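You operate a simulated robot arm through the tools that you are given. There is no shell and no other tool. Be economical: measure what you need, move in short steps, check, and stop when the job is done.

You run a simulated robot arm. Do the job below in one go: nothing can be reset, and whatever is moved stays where it is left.

JOB
Unload the small marker into the green tray and switch it off.
Fine: key off first; drawer in; preview, fan and mains off.

It is judged by the outcome, as a careful person would: the job done as asked, and still so three seconds after it is handed in. It fails if anything else is knocked over, pushed out of place, dropped, spilled or broken.

ROBOT AND FRAMES
A 6-joint arm with a two-finger parallel gripper, fixed in place. Base frame: the origin is at the foot of the arm, x ahead of it, y to its left, z up; the work surface is at about z = 0.8. Lengths are in m, angles in rad, forces in N, time in s.
With the tool pointing down near the work surface it reaches from about 0.24 to 0.64 m from the base axis. Its first joint turns from -1.152 to 1.152 rad. Payload 2.7 kg.
The TCP is the grasp point between the finger pads, 0.023 m short of the fingertips. In the tool frame z runs along the fingers and y along their closing line. Largest opening 0.094 m; finger width 0.038, thickness 0.01; the body of the gripper, 0.054 by 0.096 m, starts 0.039 m behind the TCP.
Orientation is told as [roll, pitch, yaw] about the base's x, y, z axes, in that order, counted from this pose: with the fingers straight down and closing along the base's y, the tool's x points along the base's -x, its y along +y and its z along -z.

CONTROLS
- The arm moves only by the tool servo_tool. Its argument "increments" is one flat list of numbers, 7 for each row, row after row: the shift along the base's x, y, z in m, then the turn, a rotation vector about the base's x, y, z in rad, then the finger opening in m, from 0 to 0.094. In form: [dx, dy, dz, ax, ay, az, hand, dx, dy, dz, ax, ay, az, hand, ...]. A call has 1 to 10 rows; each row shifts and turns the commanded pose from where the row before left it. Each row takes 0.2 s and may step no farther than 0.05 m and 0.15 rad from the row before; otherwise, or with a gripper value out of range, the whole call is refused. A pose out of reach is approached as far as the arm can. The call stops where the force on the tool passes 70 N (or 10 N more than at its start, if that is more) or the arm is blocked; 0.2 s more then pass. The fingers move at their own pace (about 0.045 m/s each) and stop on an object; they squeeze with about 32 N. The grip force told is the motor's: it shows also when the fingers shut on nothing. Time passes only in rows, and 0.2 s behind the last, so rows that do not move let the fingers close. The reply holds the time, the measured pose of the TCP, the force on the tool along the base axes, the opening and the grip force, in the units named above and with some noise, and new pictures: "show" is both (left out), scene, wrist or none.
- Cameras (640 x 400 px; columns grow to the right, rows downward): "scene" is fixed at [0.0783, -0.4396, 1.3982]; the picture's right is [0.73, -0.69, 0.00], its down [-0.44, -0.46, -0.77] and it looks along [0.53, 0.56, -0.64] (base axes); focal length 214 px, centre (320, 200). "wrist" rides on the gripper at [-0.039, 0, -0.044] in the tool frame; the picture's right is [0.00, -1.00, 0.00], its down [0.97, 0.00, -0.24] and it looks along [0.24, 0.00, 0.97] (tool axes); focal length 218 px, centre (320, 200). There is no depth. A picture from a camera that has moved, and an enlarged one, comes with that camera's place and axes in the base frame and with its lens.
- close_up(camera, box): a new picture of the part [left, top, right, bottom] of that camera's present view, enlarged. No time passes.
- finish_job(): hands the job in; it is judged then, once.

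Go step by step. Nothing tells you positions but the pictures and the camera data: compare them with the known pose of the tool, close in by small moves and look again before you grip or let go. The budget is 120 turns and 150 pictures, counting those below and the enlarged ones. Unless the task says otherwise, let go and move clear before handing in, and close with one line.

The tools are called after "Emit:" as name(argument=value, ...) on one line, values as JSON. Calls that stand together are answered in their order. servo_tool: Moves the arm, as the interface text tells. Its arguments: {"type":"object","properties":{"increments":{"type":"array","items":{"type":"number"}},"show":{"type":"string","enum":["both","scene","wrist","none"]}},"required":["increments"]} The other tools are called the same way: close_up (camera, box) takes an enlarged picture of a part of a camera's view; finish_job () hands the job in.

At the start:

```text
t: 0.0
tool_pos: [0.3578, 0.0177, 1.2712]
ee_rot: [0.004, 0.0, 0.0]
contact_force: [-0.1, 0.0, 0.5]
finger_gap: 0.0938
gripper_force: 0.0
```

scene: 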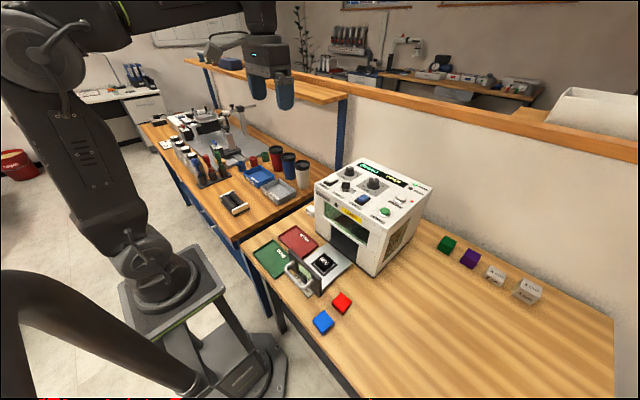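
wrist: 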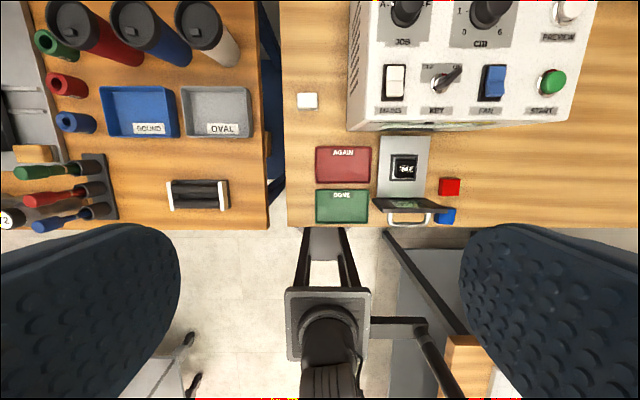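

I see a small laser-marker machine with a drawer open holding a black part, green "DONE" and red "AGAIN" trays, and controls on top (job, knob, preview, mains, key, fan, start). I'll take enlarged views first.

Emit:
close_up(camera="wrist", box=[280, 0, 600, 230])

Emit:
close_up(camera="scene", box=[230, 140, 450, 340])

```text
1.74 times, centred on (440, 115) of wrist
camera zoom: at [0.3967, 0.0177, 1.3149], right [0.0, -1.0, 0.0], down [-0.97, 0.0, 0.24], along [-0.24, 0.0, -0.97], focal length 380 px, centre (111, 348)
```

zoom: 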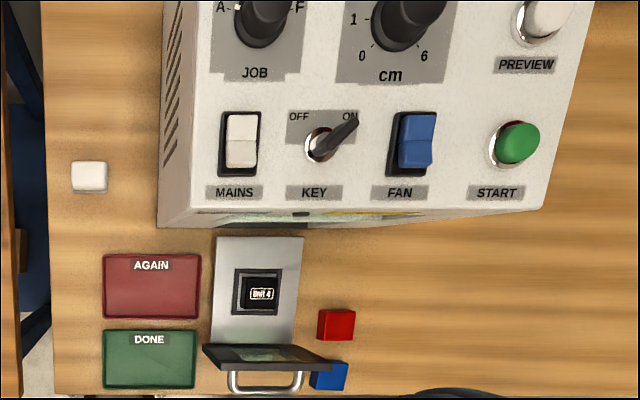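

```text
2.00 times, centred on (340, 240) of scene
camera zoom: at [0.0783, -0.4396, 1.3982], right [0.73, -0.69, 0.0], down [-0.44, -0.46, -0.77], along [0.53, 0.56, -0.64], focal length 429 px, centre (280, 120)
```

zoom: 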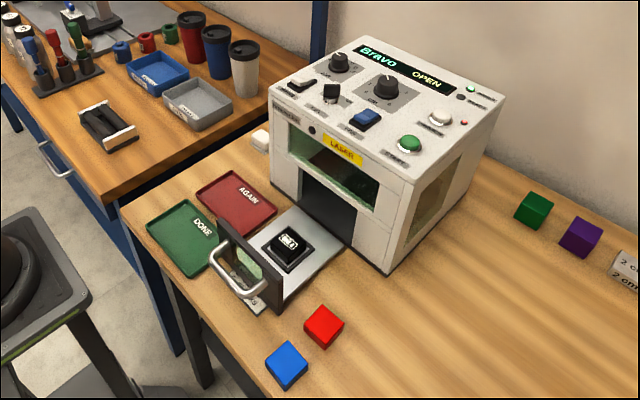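

The key points to ON; the drawer is out with the part "Unit 4" in it. From both views the key is near (0.47, -0.13, 1.03). I'll move above the machine for a closer look.

Emit:
servo_tool(increments=[0.02, -0.04, 0, 0, 0, 0, 0.094, 0.02, -0.04, 0, 0, 0, 0, 0.094, 0.02, -0.04, 0, 0, 0, 0, 0.094, 0.01, -0.03, -0.02, 0, 0, 0, 0.094, 0, 0, 0, 0, 0, 0, 0.094])

```text
t: 1.2
tool_pos: [0.428, -0.133, 1.2502]
ee_rot: [0.001, -0.001, 0.003]
contact_force: [0.2, 0.1, -0.1]
finger_gap: 0.0939
gripper_force: 0.1
camera wrist: at [0.468, -0.1317, 1.2936], right [0.0, -1.0, 0.0], down [-0.97, 0.0, 0.24], along [-0.24, 0.0, -0.97], focal length 218 px, centre (320, 200)
```

scene: 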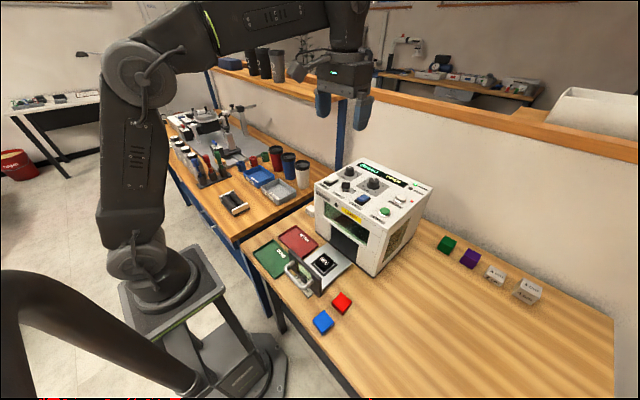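
wrist: 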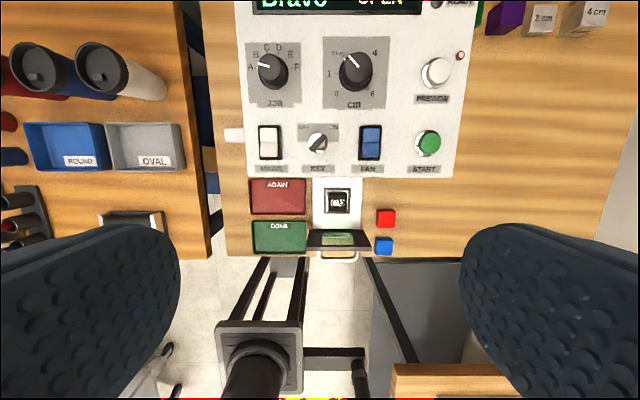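

Emit:
close_up(camera="wrist", box=[230, 0, 480, 156])

Emit:
close_up(camera="wrist", box=[240, 110, 440, 270])

Emit:
close_up(camera="scene", box=[310, 150, 440, 230])

```text
2.56 times, centred on (355, 78) of wrist
camera zoom: at [0.468, -0.1317, 1.2936], right [0.0, -1.0, 0.0], down [-0.97, 0.0, 0.24], along [-0.24, 0.0, -0.97], focal length 559 px, centre (230, 512)
```

zoom: 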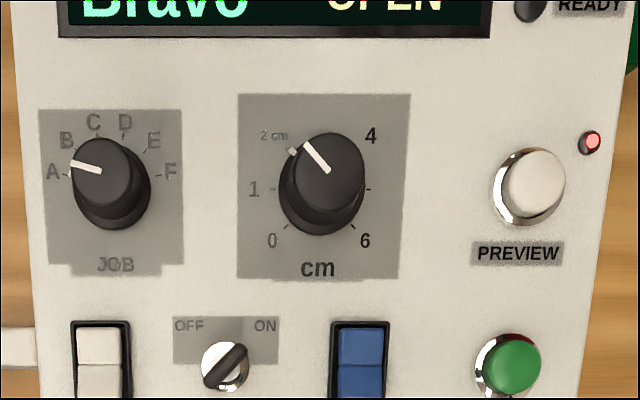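

```text
2.50 times, centred on (340, 190) of wrist
camera zoom: at [0.468, -0.1317, 1.2936], right [0.0, -1.0, 0.0], down [-0.97, 0.0, 0.24], along [-0.24, 0.0, -0.97], focal length 546 px, centre (270, 225)
```

zoom: 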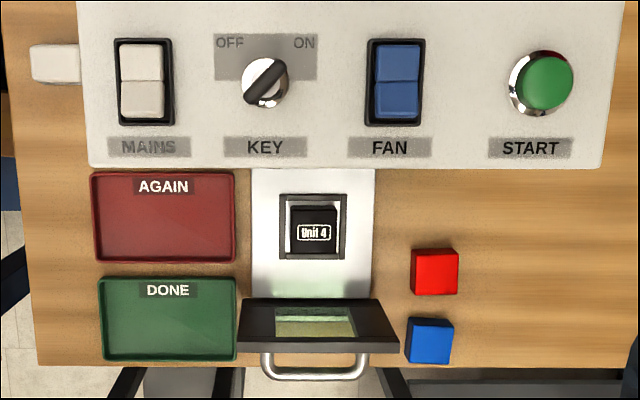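

```text
4.92 times, centred on (375, 190) of scene
camera zoom: at [0.0783, -0.4396, 1.3982], right [0.73, -0.69, 0.0], down [-0.44, -0.46, -0.77], along [0.53, 0.56, -0.64], focal length 1056 px, centre (49, 249)
```

zoom: 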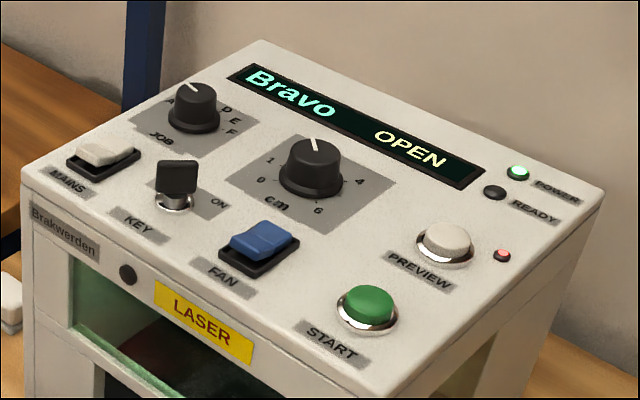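

The key is at about (0.472, -0.129), blade top ~1.048, panel ~1.017. I'll turn the tool -45° to grip across the blade and go down to just above it.

Emit:
servo_tool(increments=[0.011, 0.001, -0.02, 0, 0, -0.131, 0.06, 0.011, 0.001, -0.02, 0, 0, -0.131, 0.05, 0.011, 0.001, -0.02, 0, 0, -0.131, 0.045, 0.011, 0.001, -0.02, 0, 0, -0.131, 0.045, 0, 0, -0.02, 0, 0, -0.131, 0.045, 0, 0, -0.02, 0, 0, -0.13, 0.045, 0, 0, -0.02, 0, 0, 0, 0.045, 0, 0, 0, 0, 0, 0, 0.045])

Emit:
close_up(camera="scene", box=[310, 130, 440, 210])

Emit:
close_up(camera="wrist", box=[200, 100, 440, 250])

```text
t: 3.0
tool_pos: [0.4742, -0.13, 1.1101]
ee_rot: [0.001, -0.001, -0.783]
contact_force: [-0.1, 0.7, 1.3]
finger_gap: 0.0452
gripper_force: 0.1
camera wrist: at [0.5007, -0.1557, 1.1538], right [-0.71, -0.71, 0.0], down [-0.69, 0.69, 0.24], along [-0.17, 0.17, -0.97], focal length 218 px, centre (320, 200)
```

scene: 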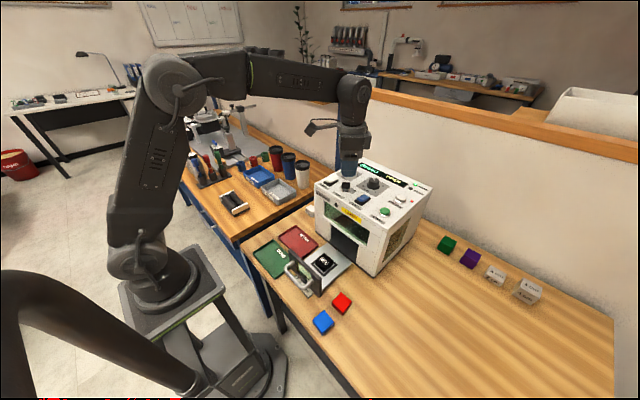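
wrist: 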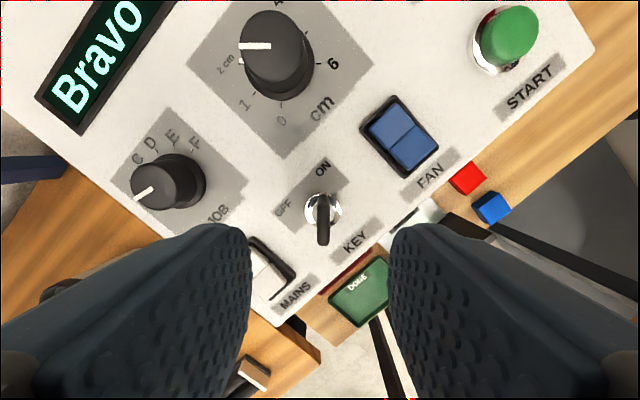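

```text
4.92 times, centred on (375, 170) of scene
camera zoom: at [0.0783, -0.4396, 1.3982], right [0.73, -0.69, 0.0], down [-0.44, -0.46, -0.77], along [0.53, 0.56, -0.64], focal length 1056 px, centre (49, 348)
```

zoom: 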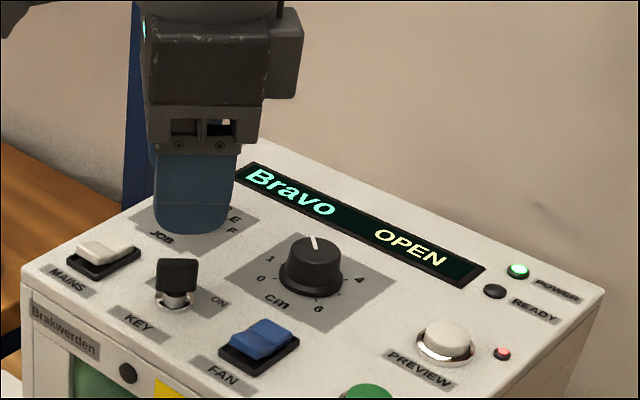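

```text
2.67 times, centred on (320, 175) of wrist
camera zoom: at [0.5007, -0.1557, 1.1538], right [-0.71, -0.71, 0.0], down [-0.69, 0.69, 0.24], along [-0.17, 0.17, -0.97], focal length 582 px, centre (320, 267)
```

zoom: 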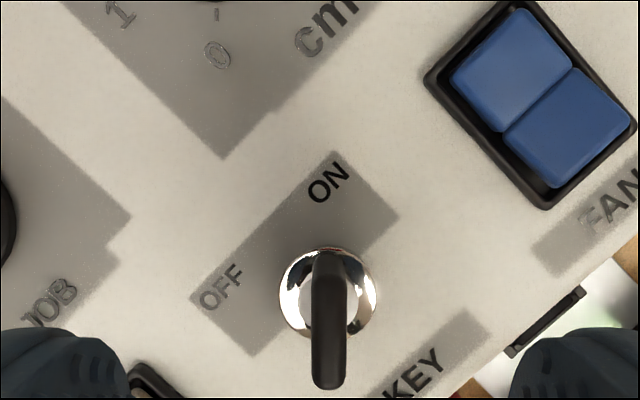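

The blade is well aligned between the fingers; the shaft is at about (0.4707, -0.1283). I'll descend and close on it.

Emit:
servo_tool(increments=[-0.0035, 0.0015, -0.02, 0, 0, 0, 0.045, 0, 0, -0.02, 0, 0, 0, 0.045, 0, 0, -0.018, 0, 0, 0, 0.045, 0, 0, 0, 0, 0, 0, 0.045])

Emit:
close_up(camera="scene", box=[310, 130, 440, 210])

```text
t: 4.0
tool_pos: [0.4702, -0.1273, 1.0545]
ee_rot: [0.002, -0.001, -0.784]
contact_force: [0.2, -1.2, 0.8]
finger_gap: 0.0451
gripper_force: 0.1
camera wrist: at [0.4969, -0.1534, 1.0967], right [-0.71, -0.71, 0.0], down [-0.69, 0.68, 0.24], along [-0.17, 0.17, -0.97], focal length 218 px, centre (320, 200)
```

scene: 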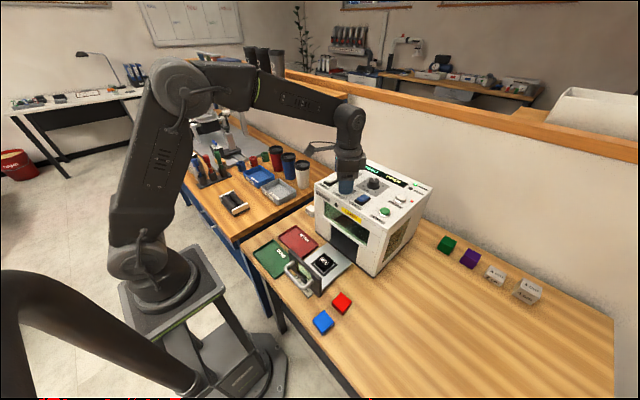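
wrist: 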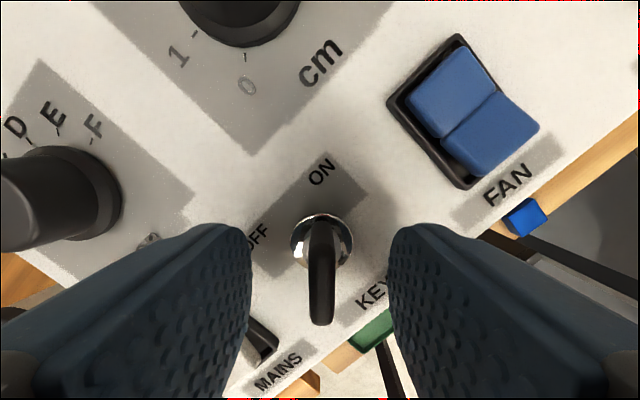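

```text
4.92 times, centred on (375, 170) of scene
camera zoom: at [0.0783, -0.4396, 1.3982], right [0.73, -0.69, 0.0], down [-0.44, -0.46, -0.77], along [0.53, 0.56, -0.64], focal length 1056 px, centre (49, 348)
```

zoom: 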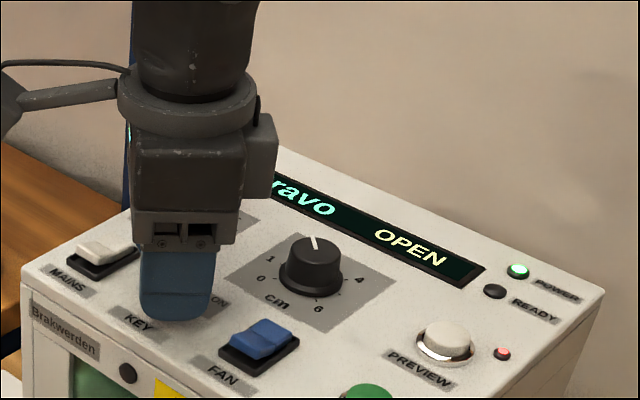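

Centred on the blade. Close the fingers gently onto it.

Emit:
servo_tool(increments=[0, 0, -0.002, 0, 0, 0, 0.02, 0, 0, 0, 0, 0, 0, 0.0, 0, 0, 0, 0, 0, 0, 0.0, 0, 0, 0, 0, 0, 0, 0.0], show="wrist")

```text
t: 5.0
tool_pos: [0.4691, -0.1279, 1.0509]
ee_rot: [0.001, -0.003, -0.782]
contact_force: [-1.0, -0.6, -0.4]
finger_gap: 0.0069
gripper_force: 44.8
camera wrist: at [0.4968, -0.154, 1.0949], right [-0.71, -0.71, 0.0], down [-0.69, 0.68, 0.24], along [-0.17, 0.17, -0.97], focal length 218 px, centre (320, 200)
```

wrist: 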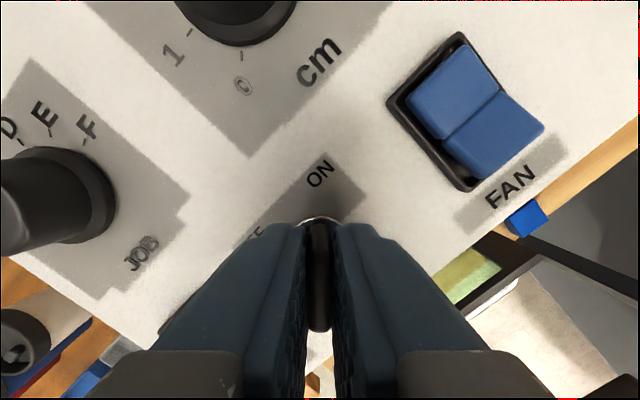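

Gripped. Now turn +z toward OFF (about 90°).

Emit:
servo_tool(increments=[0, 0, 0, 0, 0, 0.14, 0, 0, 0, 0, 0, 0, 0.14, 0, 0, 0, 0, 0, 0, 0.14, 0, 0, 0, 0, 0, 0, 0.14, 0, 0, 0, 0, 0, 0, 0.14, 0, 0, 0, 0, 0, 0, 0.14, 0, 0, 0, 0, 0, 0, 0.14, 0, 0, 0, 0, 0, 0, 0.14, 0, 0, 0, 0, 0, 0, 0.14, 0, 0, 0, 0, 0, 0, 0.14, 0], show="wrist")

```text
t: 7.2
tool_pos: [0.4699, -0.1322, 1.0506]
ee_rot: [-0.004, -0.002, 0.617]
contact_force: [14.7, -38.1, -15.0]
finger_gap: 0.0069
gripper_force: 45.3
camera wrist: at [0.5006, -0.1081, 1.0949], right [0.58, -0.82, 0.0], down [-0.79, -0.56, 0.24], along [-0.19, -0.14, -0.97], focal length 218 px, centre (320, 200)
```

wrist: 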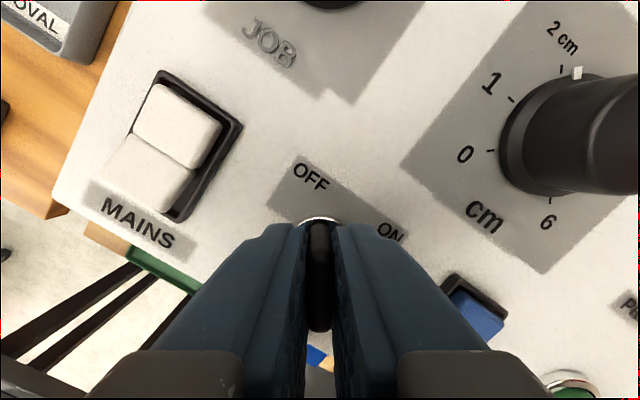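

Key is following (now ~35° past centre toward OFF); some side load, so I ease that with a small shift and finish the turn.

Emit:
servo_tool(increments=[0.001, -0.004, 0, 0, 0, 0, 0, 0, -0.001, 0, 0, 0, 0.08, 0, 0, 0, 0, 0, 0, 0.09, 0, 0, 0, 0, 0, 0, 0, 0], show="wrist")

```text
t: 8.2
tool_pos: [0.4691, -0.1338, 1.0511]
ee_rot: [0.003, -0.001, 0.787]
contact_force: [3.4, -8.4, 0.8]
finger_gap: 0.0068
gripper_force: 44.8
camera wrist: at [0.4968, -0.1036, 1.0949], right [0.71, -0.7, 0.0], down [-0.68, -0.69, 0.24], along [-0.17, -0.17, -0.97], focal length 218 px, centre (320, 200)
```

wrist: 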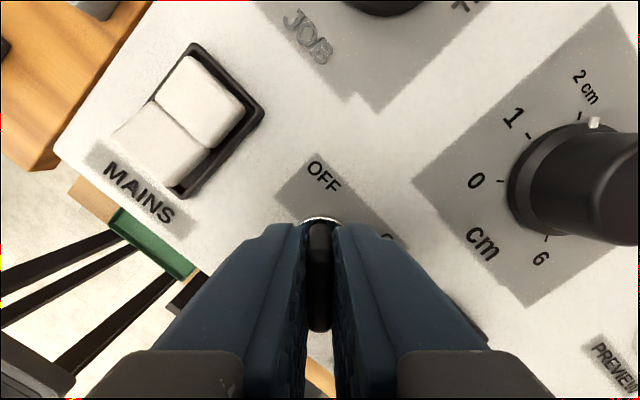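

It points at OFF. A slight extra turn to the stop, then release and lift.

Emit:
servo_tool(increments=[0, 0, 0, 0, 0, 0.06, 0, 0, 0, 0, 0, 0, 0, 0.0, 0, 0, 0, 0, 0, 0, 0.03, 0, 0, 0, 0, 0, 0, 0.045, 0, 0, 0.03, 0, 0, 0, 0.045, 0, 0, 0.04, 0, 0, 0, 0.045, 0, 0, 0, 0, 0, 0, 0.045])

Emit:
close_up(camera="scene", box=[310, 150, 440, 230])

```text
t: 9.8
tool_pos: [0.4668, -0.1321, 1.123]
ee_rot: [0.002, -0.001, 0.849]
contact_force: [0.4, -0.4, 0.8]
finger_gap: 0.0449
gripper_force: 0.1
camera wrist: at [0.4925, -0.1021, 1.1664], right [0.75, -0.66, 0.0], down [-0.64, -0.73, 0.24], along [-0.16, -0.18, -0.97], focal length 218 px, centre (320, 200)
```

scene: 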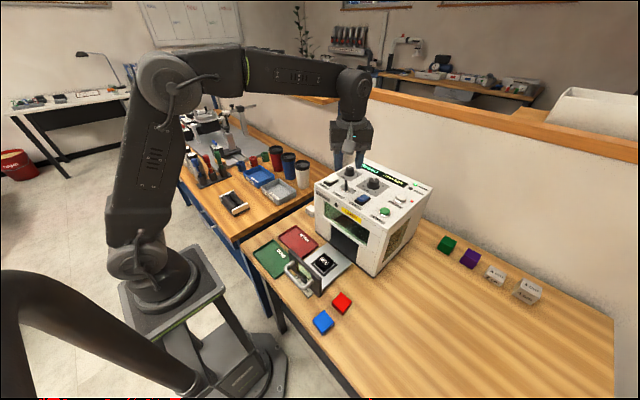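
wrist: 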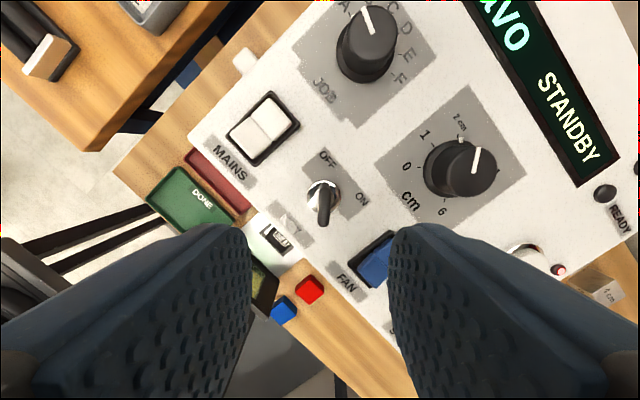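

```text
4.92 times, centred on (375, 190) of scene
camera zoom: at [0.0783, -0.4396, 1.3982], right [0.73, -0.69, 0.0], down [-0.44, -0.46, -0.77], along [0.53, 0.56, -0.64], focal length 1056 px, centre (49, 249)
```

zoom: 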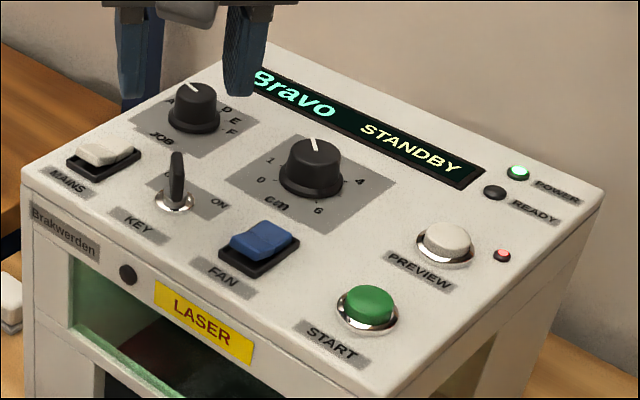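

Key is off (display STANDBY). Next the part: I straighten the tool and move above the drawer for a close look.

Emit:
servo_tool(increments=[0, 0, 0.03, 0, 0, -0.14, 0.06, -0.02, -0.005, 0.03, 0, 0, -0.14, 0.06, -0.025, -0.005, 0, 0, 0, -0.14, 0.06, -0.025, -0.005, 0, 0, 0, -0.14, 0.06, -0.025, -0.01, 0, 0, 0, -0.14, 0.06, -0.02, -0.01, -0.03, 0, 0, -0.149, 0.06, 0, 0, -0.05, 0, 0, 0, 0.06, 0, 0, -0.05, 0, 0, 0, 0.06, 0, 0, 0, 0, 0, 0, 0.06])

Emit:
close_up(camera="wrist", box=[210, 100, 430, 238])

Emit:
close_up(camera="scene", box=[240, 220, 380, 310])

```text
t: 11.8
tool_pos: [0.3562, -0.1691, 1.049]
ee_rot: [0.003, -0.002, -0.001]
contact_force: [-0.1, -0.4, 0.0]
finger_gap: 0.0599
gripper_force: 0.0
camera wrist: at [0.3952, -0.1681, 1.0934], right [0.0, -1.0, 0.0], down [-0.97, 0.0, 0.24], along [-0.24, 0.0, -0.97], focal length 218 px, centre (320, 200)
```

scene: 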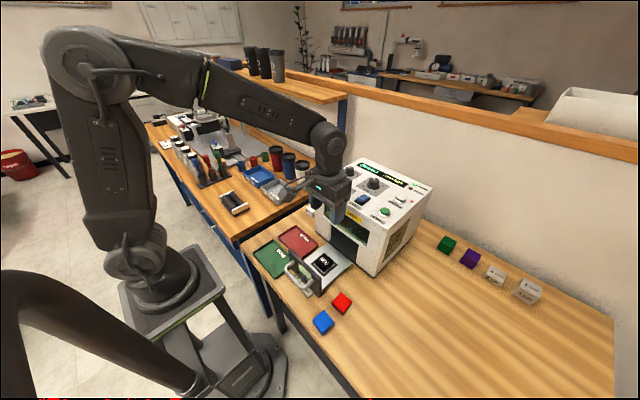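
wrist: 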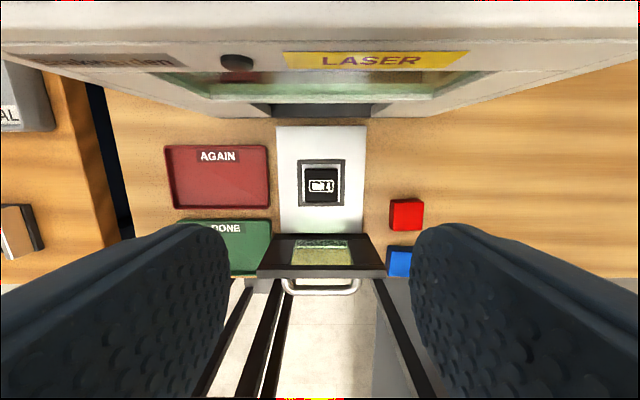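

```text
2.90 times, centred on (320, 169) of wrist
camera zoom: at [0.3952, -0.1681, 1.0934], right [0.0, -1.0, 0.0], down [-0.97, 0.0, 0.24], along [-0.24, 0.0, -0.97], focal length 633 px, centre (320, 290)
```

zoom: 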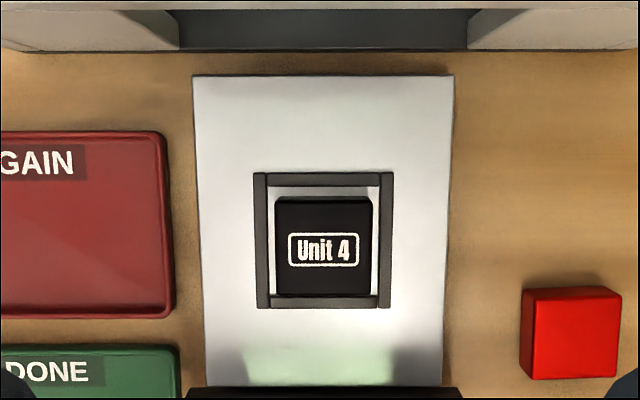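

```text
4.44 times, centred on (310, 265) of scene
camera zoom: at [0.0783, -0.4396, 1.3982], right [0.73, -0.69, 0.0], down [-0.44, -0.46, -0.77], along [0.53, 0.56, -0.64], focal length 953 px, centre (364, -89)
```

zoom: 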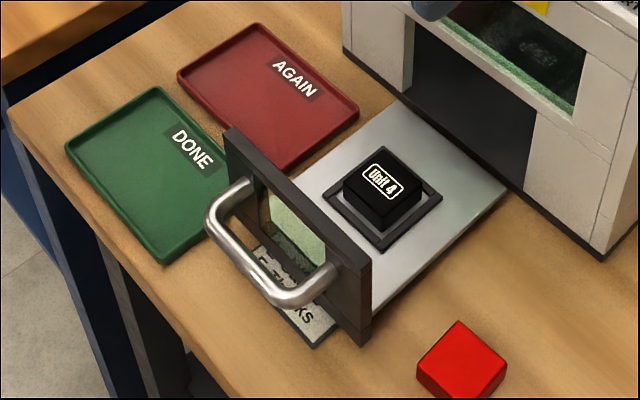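

The part is a ~4 cm block, top centre about (0.351, -0.169, 0.835) in a shallow frame. I'll descend part-way and check again.

Emit:
servo_tool(increments=[-0.005, 0, -0.04, 0, 0, 0, 0.065, 0, 0, -0.04, 0, 0, 0, 0.065, 0, 0, -0.04, 0, 0, 0, 0.065, 0, 0, -0.03, 0, 0, 0, 0.065, 0, 0, 0, 0, 0, 0, 0.065])

Emit:
close_up(camera="scene", box=[260, 190, 400, 290])

```text
t: 13.0
tool_pos: [0.3513, -0.1691, 0.8989]
ee_rot: [0.002, -0.001, -0.002]
contact_force: [0.3, 0.1, 0.0]
finger_gap: 0.0646
gripper_force: 0.1
camera wrist: at [0.389, -0.1682, 0.9434], right [0.0, -1.0, 0.0], down [-0.97, 0.0, 0.24], along [-0.24, 0.0, -0.97], focal length 218 px, centre (320, 200)
```

scene: 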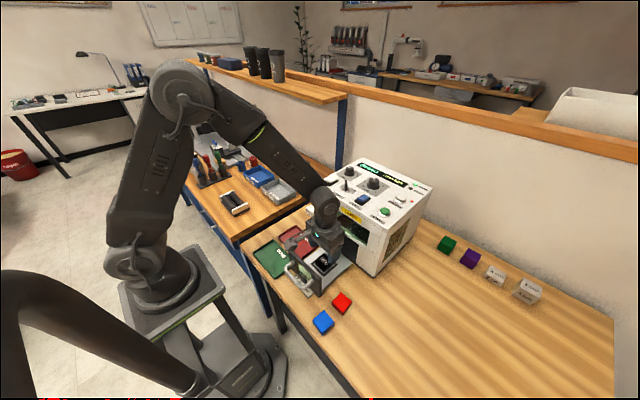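
wrist: 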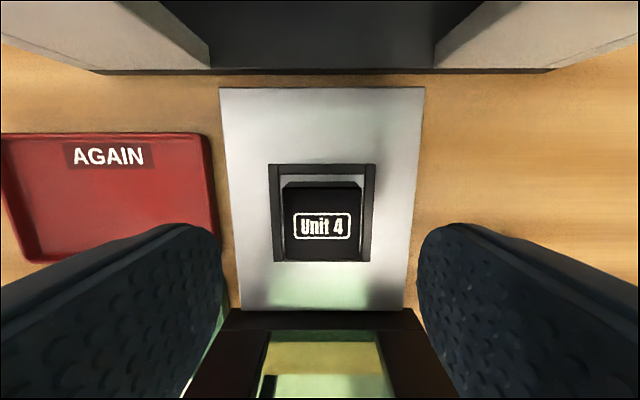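

```text
4.00 times, centred on (330, 240) of scene
camera zoom: at [0.0784, -0.4396, 1.3982], right [0.73, -0.69, 0.0], down [-0.44, -0.46, -0.77], along [0.53, 0.56, -0.64], focal length 858 px, centre (280, 40)
```

zoom: 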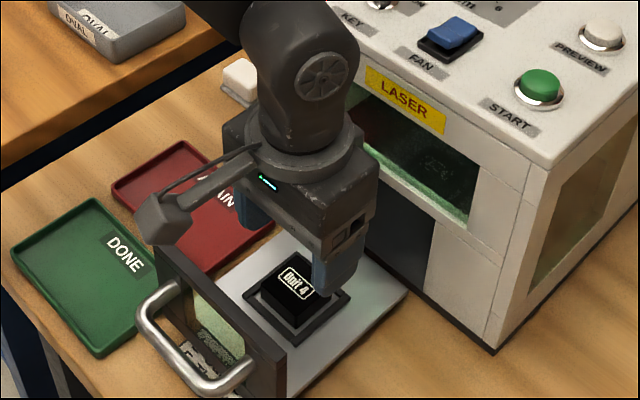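

Alignment good: part at (0.350, -0.169), drawer front top ~0.89 is clear of the gripper. Descend and grip.

Emit:
servo_tool(increments=[-0.001, 0, -0.02, 0, 0, 0, 0.06, 0, 0, -0.02, 0, 0, 0, 0.06, 0, 0, -0.017, 0, 0, 0, 0.06, 0, 0, 0, 0, 0, 0, 0.06])

Emit:
close_up(camera="scene", box=[260, 200, 400, 300])

```text
t: 14.0
tool_pos: [0.351, -0.1691, 0.8449]
ee_rot: [-0.002, -0.014, -0.002]
contact_force: [-0.2, 6.4, 51.2]
finger_gap: 0.0583
gripper_force: 0.1
camera wrist: at [0.3887, -0.168, 0.89], right [0.0, -1.0, 0.0], down [-0.97, 0.0, 0.23], along [-0.23, 0.0, -0.97], focal length 218 px, centre (320, 200)
```

scene: 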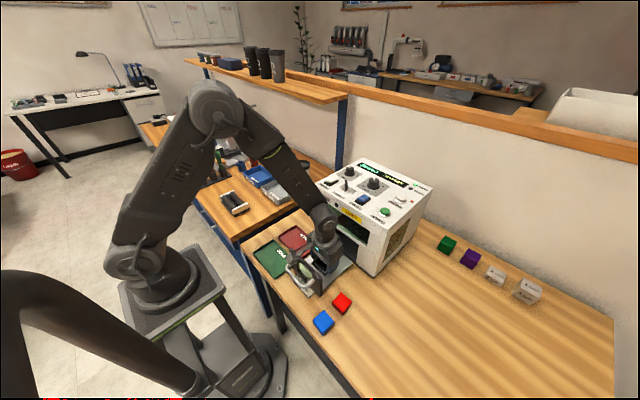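
wrist: 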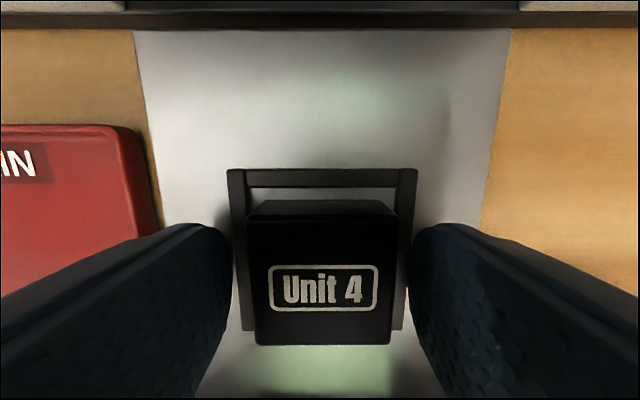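

```text
4.00 times, centred on (330, 250) of scene
camera zoom: at [0.0778, -0.4391, 1.3984], right [0.73, -0.69, 0.0], down [-0.44, -0.47, -0.77], along [0.53, 0.56, -0.64], focal length 858 px, centre (280, 0)
```

zoom: 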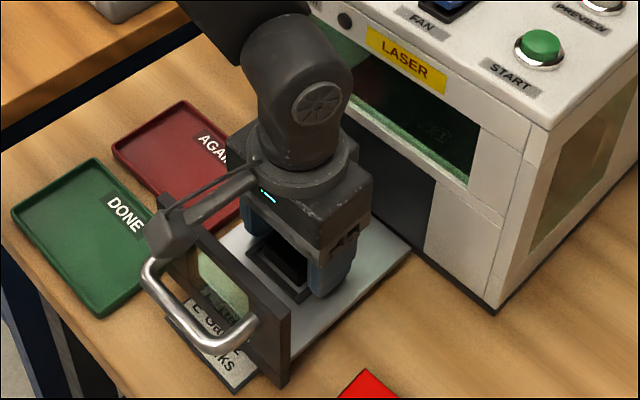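

The fingertips touched the nest frame; raise about 5 mm and see the force fall before closing.

Emit:
servo_tool(increments=[0, 0, 0.006, 0, 0, 0, 0.06, 0, 0, 0, 0, 0, 0, 0.06])

Emit:
close_up(camera="scene", box=[280, 220, 380, 290])

```text
t: 14.6
tool_pos: [0.3481, -0.1684, 0.8494]
ee_rot: [0.004, 0.0, -0.001]
contact_force: [0.0, -0.2, 0.6]
finger_gap: 0.0599
gripper_force: 0.0
camera wrist: at [0.3861, -0.1674, 0.8923], right [0.0, -1.0, 0.0], down [-0.97, 0.0, 0.24], along [-0.24, 0.0, -0.97], focal length 218 px, centre (320, 200)
```

scene: 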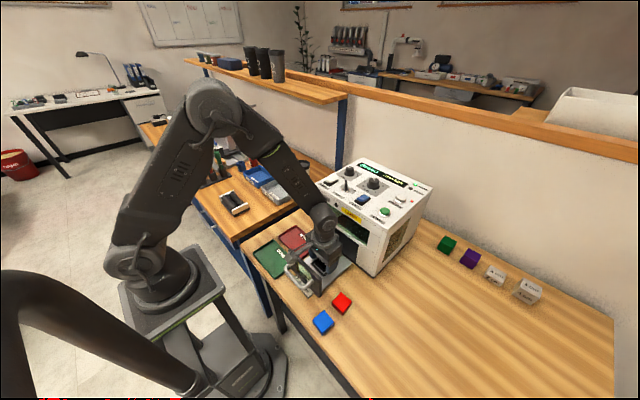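
wrist: 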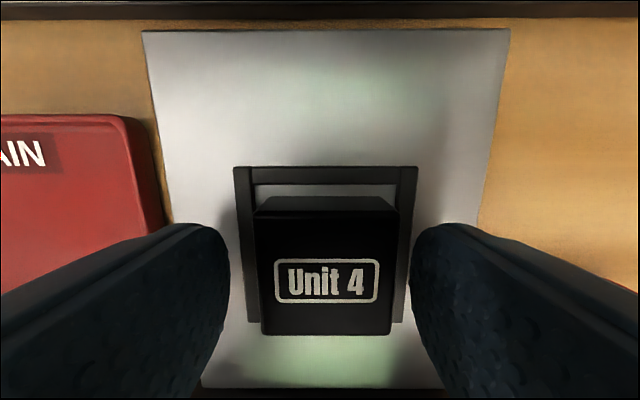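

```text
5.71 times, centred on (330, 255) of scene
camera zoom: at [0.0783, -0.4396, 1.3982], right [0.73, -0.69, 0.0], down [-0.44, -0.46, -0.77], along [0.53, 0.56, -0.64], focal length 1226 px, centre (263, -114)
```

zoom: 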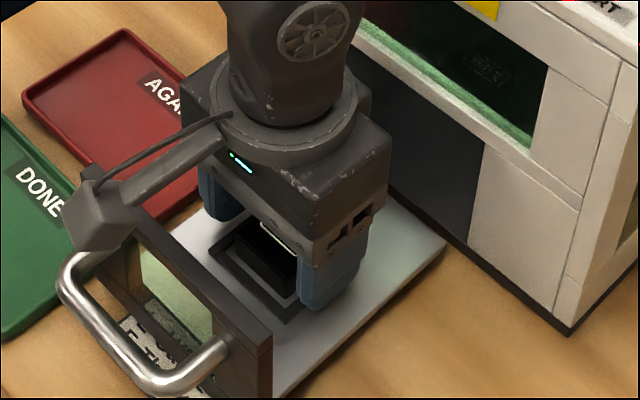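

Free of contact. Lower 2 mm and close on the part.

Emit:
servo_tool(increments=[0.002, -0.001, -0.002, 0, 0, 0, 0.05, 0, 0, 0, 0, 0, 0, 0.03, 0, 0, 0, 0, 0, 0, 0.02, 0, 0, 0, 0, 0, 0, 0.02])

Emit:
close_up(camera="scene", box=[280, 220, 380, 290])

```text
t: 15.6
tool_pos: [0.3498, -0.1683, 0.8477]
ee_rot: [0.002, -0.001, -0.003]
contact_force: [-0.9, -0.6, 1.1]
finger_gap: 0.0392
gripper_force: 32.0
camera wrist: at [0.3889, -0.1685, 0.8915], right [0.0, -1.0, 0.0], down [-0.97, 0.0, 0.24], along [-0.24, 0.0, -0.97], focal length 218 px, centre (320, 200)
```

scene: 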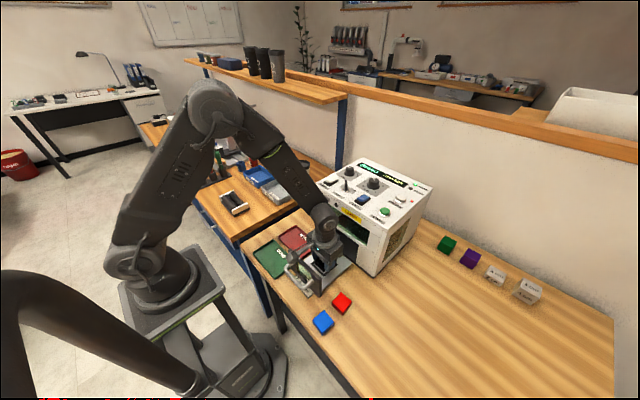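
wrist: 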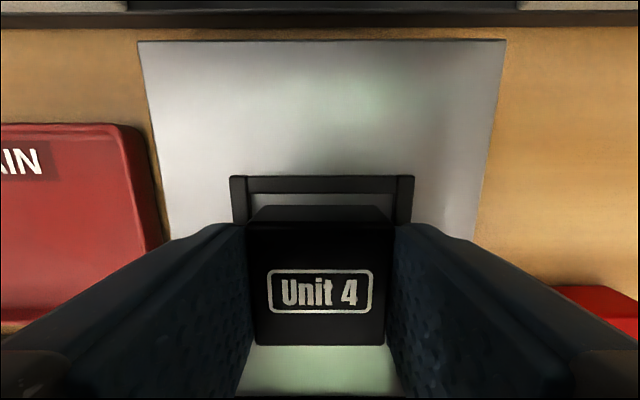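

```text
5.71 times, centred on (330, 255) of scene
camera zoom: at [0.0783, -0.4396, 1.3982], right [0.73, -0.69, 0.0], down [-0.44, -0.46, -0.77], along [0.53, 0.56, -0.64], focal length 1226 px, centre (263, -114)
```

zoom: 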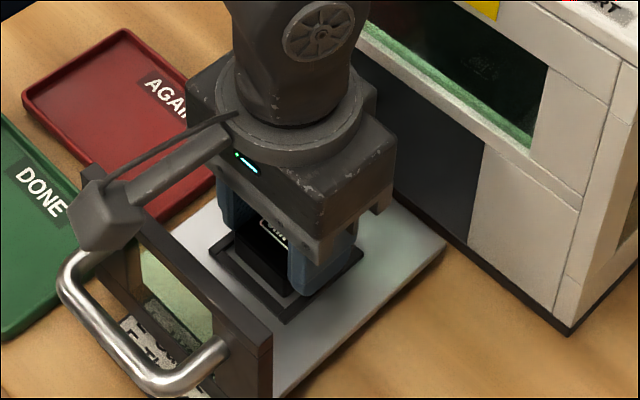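

Gripped (0.039 m). Lift it straight up and check.

Emit:
servo_tool(increments=[0, 0, 0.02, 0, 0, 0, 0.02, 0, 0, 0.04, 0, 0, 0, 0.02, 0, 0, 0.04, 0, 0, 0, 0.02, 0, 0, 0.02, 0, 0, 0, 0.02])

Emit:
close_up(camera="scene", box=[260, 200, 400, 300])

```text
t: 16.6
tool_pos: [0.3514, -0.1699, 0.9676]
ee_rot: [0.002, -0.001, 0.0]
contact_force: [-0.5, 0.9, -0.7]
finger_gap: 0.039
gripper_force: 32.3
camera wrist: at [0.3902, -0.1685, 1.0111], right [0.0, -1.0, 0.0], down [-0.97, 0.0, 0.24], along [-0.24, 0.0, -0.97], focal length 218 px, centre (320, 200)
```

scene: 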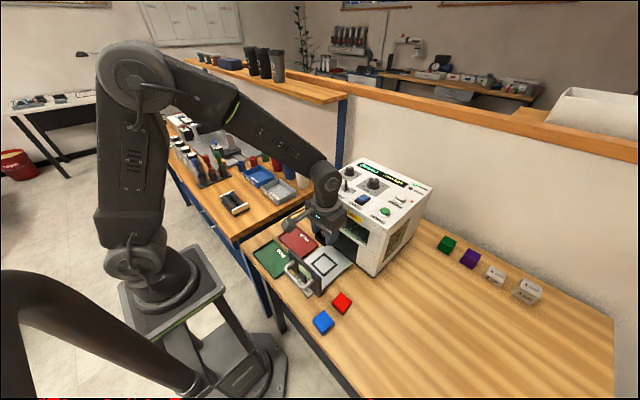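
wrist: 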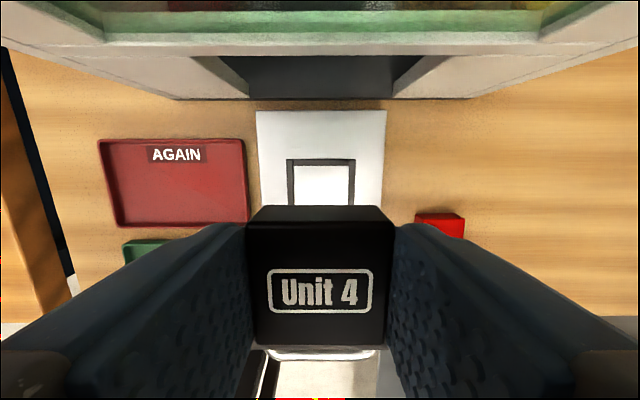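

```text
4.00 times, centred on (330, 250) of scene
camera zoom: at [0.0783, -0.4396, 1.3982], right [0.73, -0.69, 0.0], down [-0.44, -0.46, -0.77], along [0.53, 0.56, -0.64], focal length 858 px, centre (280, 0)
```

zoom: 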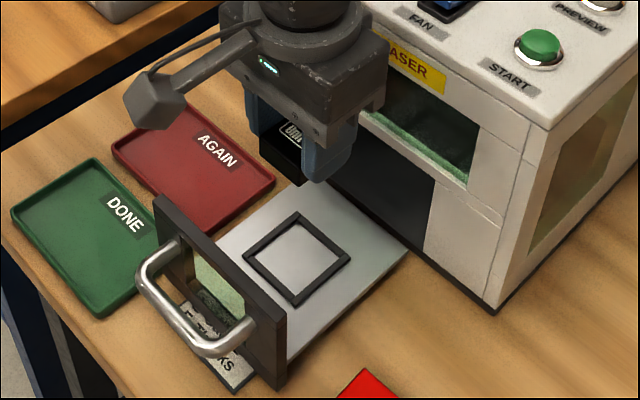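

Part is out and held firmly. Move over the green DONE tray at (0.26, -0.034).

Emit:
servo_tool(increments=[0, 0.045, 0.01, 0, 0, 0, 0.02, -0.02, 0.04, 0, 0, 0, 0, 0.02, -0.03, 0.035, 0, 0, 0, 0, 0.02, -0.03, 0.016, 0, 0, 0, 0, 0.02, -0.011, 0, 0, 0, 0, 0, 0.02, 0, 0, -0.04, 0, 0, 0, 0.02, 0, 0, 0, 0, 0, 0, 0.02])

Emit:
close_up(camera="scene", box=[220, 190, 360, 290])

```text
t: 18.2
tool_pos: [0.2608, -0.0336, 0.9374]
ee_rot: [0.002, -0.002, -0.001]
contact_force: [0.2, -0.9, -0.9]
finger_gap: 0.039
gripper_force: 31.6
camera wrist: at [0.2994, -0.0328, 0.9815], right [0.0, -1.0, 0.0], down [-0.97, 0.0, 0.24], along [-0.24, 0.0, -0.97], focal length 218 px, centre (320, 200)
```

scene: 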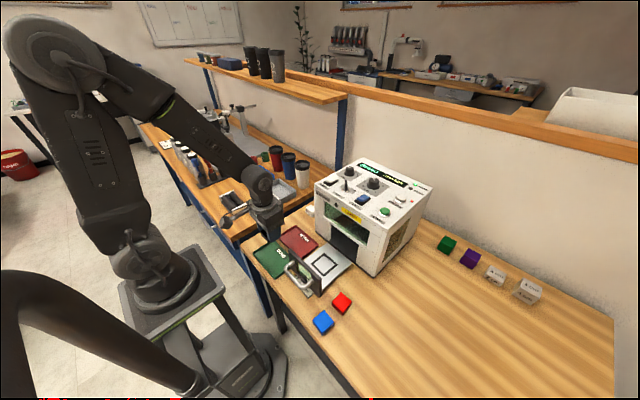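
wrist: 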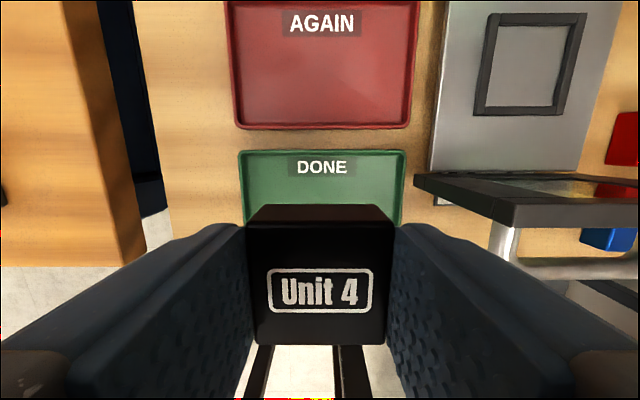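

```text
4.00 times, centred on (290, 240) of scene
camera zoom: at [0.0784, -0.4396, 1.3982], right [0.73, -0.69, 0.0], down [-0.44, -0.46, -0.77], along [0.53, 0.56, -0.64], focal length 858 px, centre (440, 40)
```

zoom: 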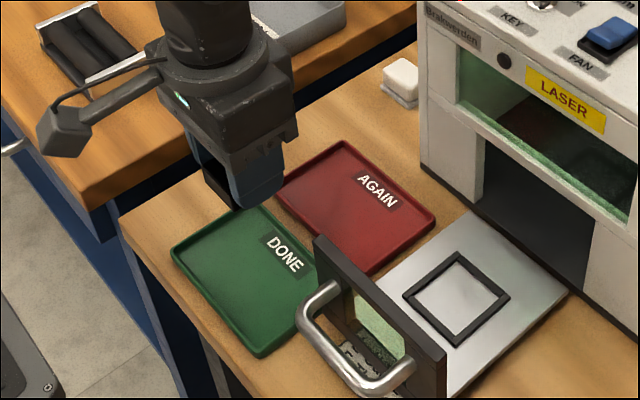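

Over the tray (tray centre about (0.255, -0.036)). Descend to just above the floor.

Emit:
servo_tool(increments=[-0.004, -0.002, -0.03, 0, 0, 0, 0.02, 0, 0, -0.03, 0, 0, 0, 0.02, 0, 0, -0.02, 0, 0, 0, 0.02, 0, 0, 0, 0, 0, 0, 0.02])

Emit:
close_up(camera="scene", box=[230, 210, 330, 290])

```text
t: 19.2
tool_pos: [0.2578, -0.0346, 0.8576]
ee_rot: [0.001, 0.0, -0.003]
contact_force: [0.7, -0.5, -1.7]
finger_gap: 0.0393
gripper_force: 31.5
camera wrist: at [0.2949, -0.0345, 0.9012], right [0.0, -1.0, 0.0], down [-0.97, 0.0, 0.24], along [-0.24, 0.0, -0.97], focal length 218 px, centre (320, 200)
```

scene: 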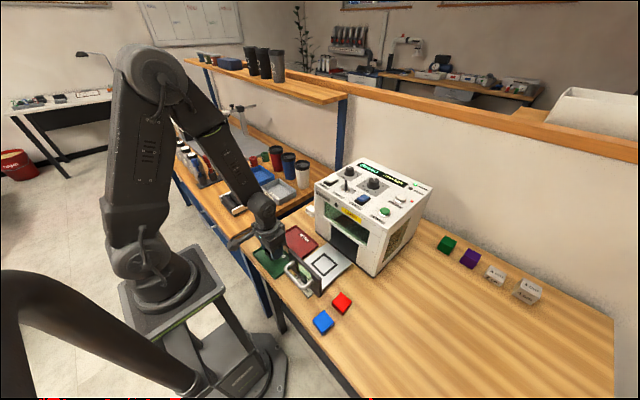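
wrist: 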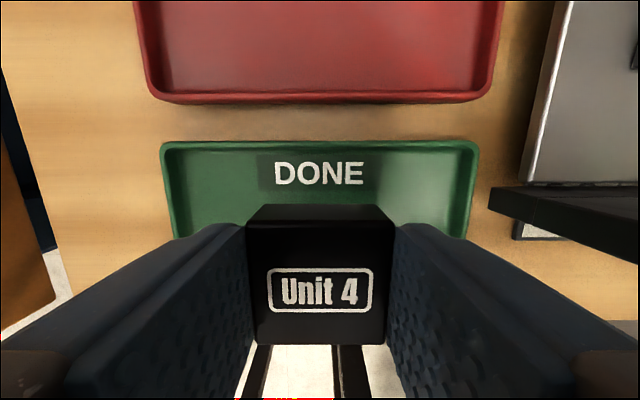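

```text
5.00 times, centred on (280, 250) of scene
camera zoom: at [0.0784, -0.4396, 1.3982], right [0.73, -0.69, 0.0], down [-0.44, -0.46, -0.77], along [0.53, 0.56, -0.64], focal length 1072 px, centre (520, -50)
```

zoom: 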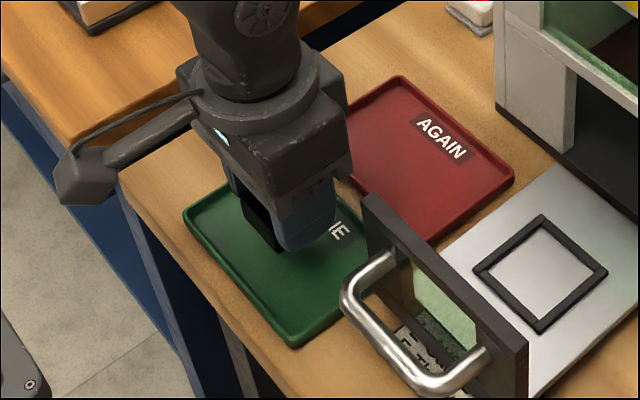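

Still above the floor. Creep down until light contact.

Emit:
servo_tool(increments=[0, 0, -0.006, 0, 0, 0, 0.02, 0, 0, -0.004, 0, 0, 0, 0.02, 0, 0, -0.003, 0, 0, 0, 0.02, 0, 0, 0, 0, 0, 0, 0.02], show="none")

```text
t: 20.2
tool_pos: [0.2565, -0.0359, 0.8448]
ee_rot: [0.001, -0.001, -0.002]
contact_force: [-0.2, -0.5, -0.6]
finger_gap: 0.0391
gripper_force: 31.9
```

Emit:
servo_tool(increments=[0, 0, -0.003, 0, 0, 0, 0.02, 0, 0, -0.002, 0, 0, 0, 0.02, 0, 0, 0, 0, 0, 0, 0.02], show="none")

```text
t: 21.0
tool_pos: [0.2566, -0.0346, 0.8394]
ee_rot: [0.001, -0.002, -0.001]
contact_force: [-0.2, -0.1, 0.5]
finger_gap: 0.0388
gripper_force: 32.2
```

Emit:
servo_tool(increments=[0, 0, -0.003, 0, 0, 0, 0.02, 0, 0, -0.002, 0, 0, 0, 0.02, 0, 0, 0, 0, 0, 0, 0.02])

Emit:
close_up(camera="scene", box=[240, 220, 310, 280])

```text
t: 21.8
tool_pos: [0.2559, -0.0351, 0.8348]
ee_rot: [0.001, -0.002, -0.001]
contact_force: [0.3, 0.4, -0.7]
finger_gap: 0.0391
gripper_force: 32.0
camera wrist: at [0.2948, -0.0342, 0.8787], right [0.0, -1.0, 0.0], down [-0.97, 0.0, 0.24], along [-0.24, 0.0, -0.97], focal length 218 px, centre (320, 200)
```

scene: 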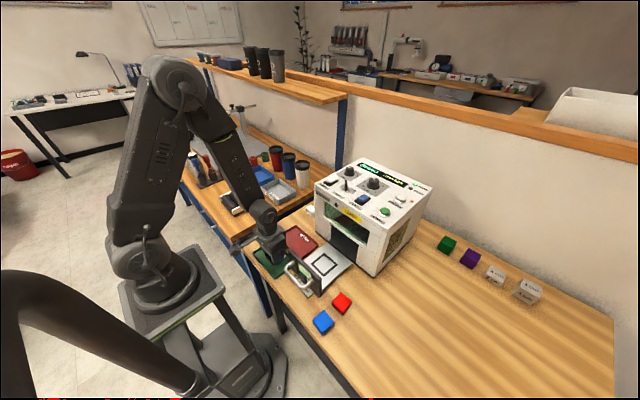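
wrist: 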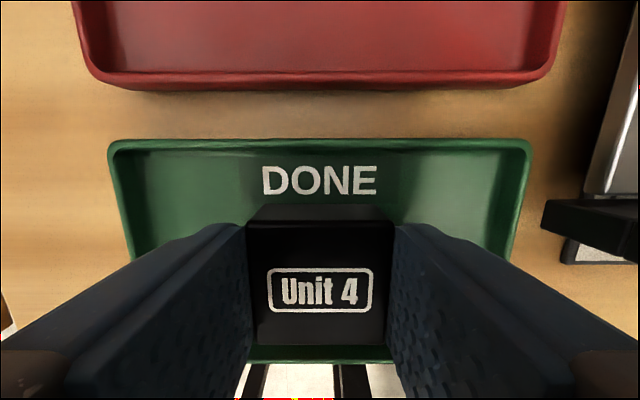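

```text
6.67 times, centred on (275, 250) of scene
camera zoom: at [0.0784, -0.4396, 1.3982], right [0.73, -0.69, 0.0], down [-0.44, -0.46, -0.77], along [0.53, 0.56, -0.64], focal length 1430 px, centre (620, -133)
```

zoom: 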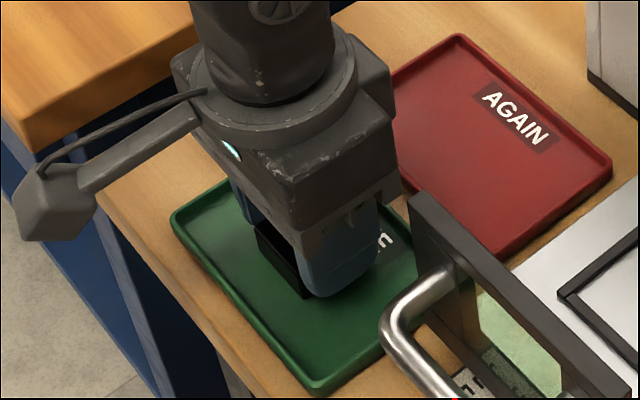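

Emit:
servo_tool(increments=[0, 0, -0.003, 0, 0, 0, 0.02, 0, 0, -0.002, 0, 0, 0, 0.02, 0, 0, 0, 0, 0, 0, 0.02], show="none")

```text
t: 22.6
tool_pos: [0.2557, -0.0348, 0.8299]
ee_rot: [0.001, -0.003, -0.001]
contact_force: [-0.1, -0.6, 21.3]
finger_gap: 0.0393
gripper_force: 31.7
```

Contact with the tray floor (21 N). Ease up 1 mm, open, and rise.

Emit:
servo_tool(increments=[0, 0, 0.0015, 0, 0, 0, 0.02, 0, 0, 0, 0, 0, 0, 0.045, 0, 0, 0, 0, 0, 0, 0.06, 0, 0, 0, 0, 0, 0, 0.06, 0, 0, 0.03, 0, 0, 0, 0.06, 0, 0, 0.04, 0, 0, 0, 0.06, 0, 0, 0.05, 0, 0, 0, 0.06, 0, 0, 0, 0, 0, 0, 0.06])

Emit:
close_up(camera="scene", box=[230, 210, 370, 310])

```text
t: 24.4
tool_pos: [0.2559, -0.0363, 0.9523]
ee_rot: [0.001, -0.003, -0.001]
contact_force: [0.5, -0.3, -0.8]
finger_gap: 0.0602
gripper_force: 0.0
camera wrist: at [0.2944, -0.0353, 0.9965], right [0.0, -1.0, 0.0], down [-0.97, 0.0, 0.24], along [-0.24, 0.0, -0.97], focal length 218 px, centre (320, 200)
```

scene: 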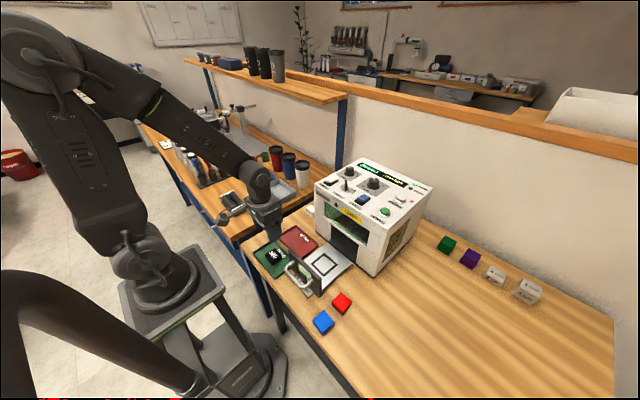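
wrist: 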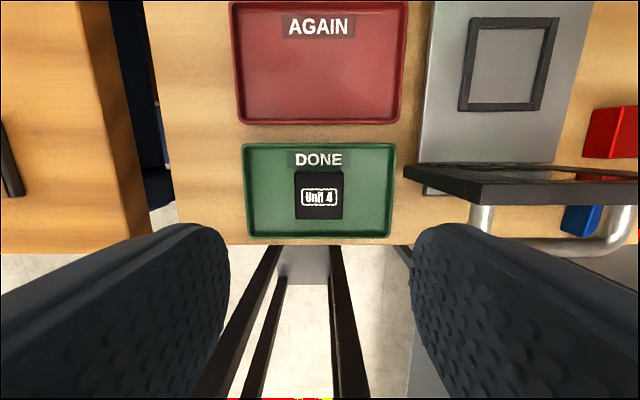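

```text
4.00 times, centred on (300, 260) of scene
camera zoom: at [0.0783, -0.4396, 1.3982], right [0.73, -0.69, 0.0], down [-0.44, -0.46, -0.77], along [0.53, 0.56, -0.64], focal length 858 px, centre (400, -40)
```

zoom: 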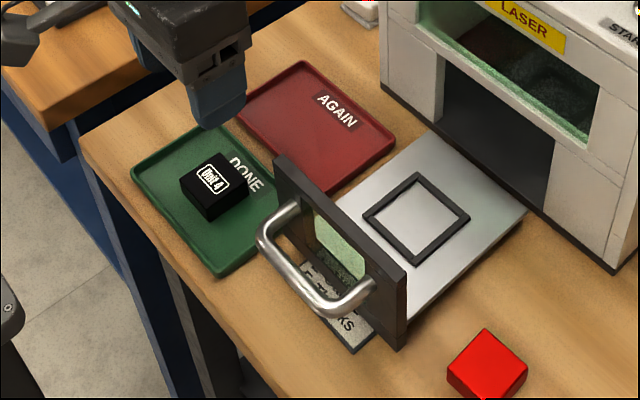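

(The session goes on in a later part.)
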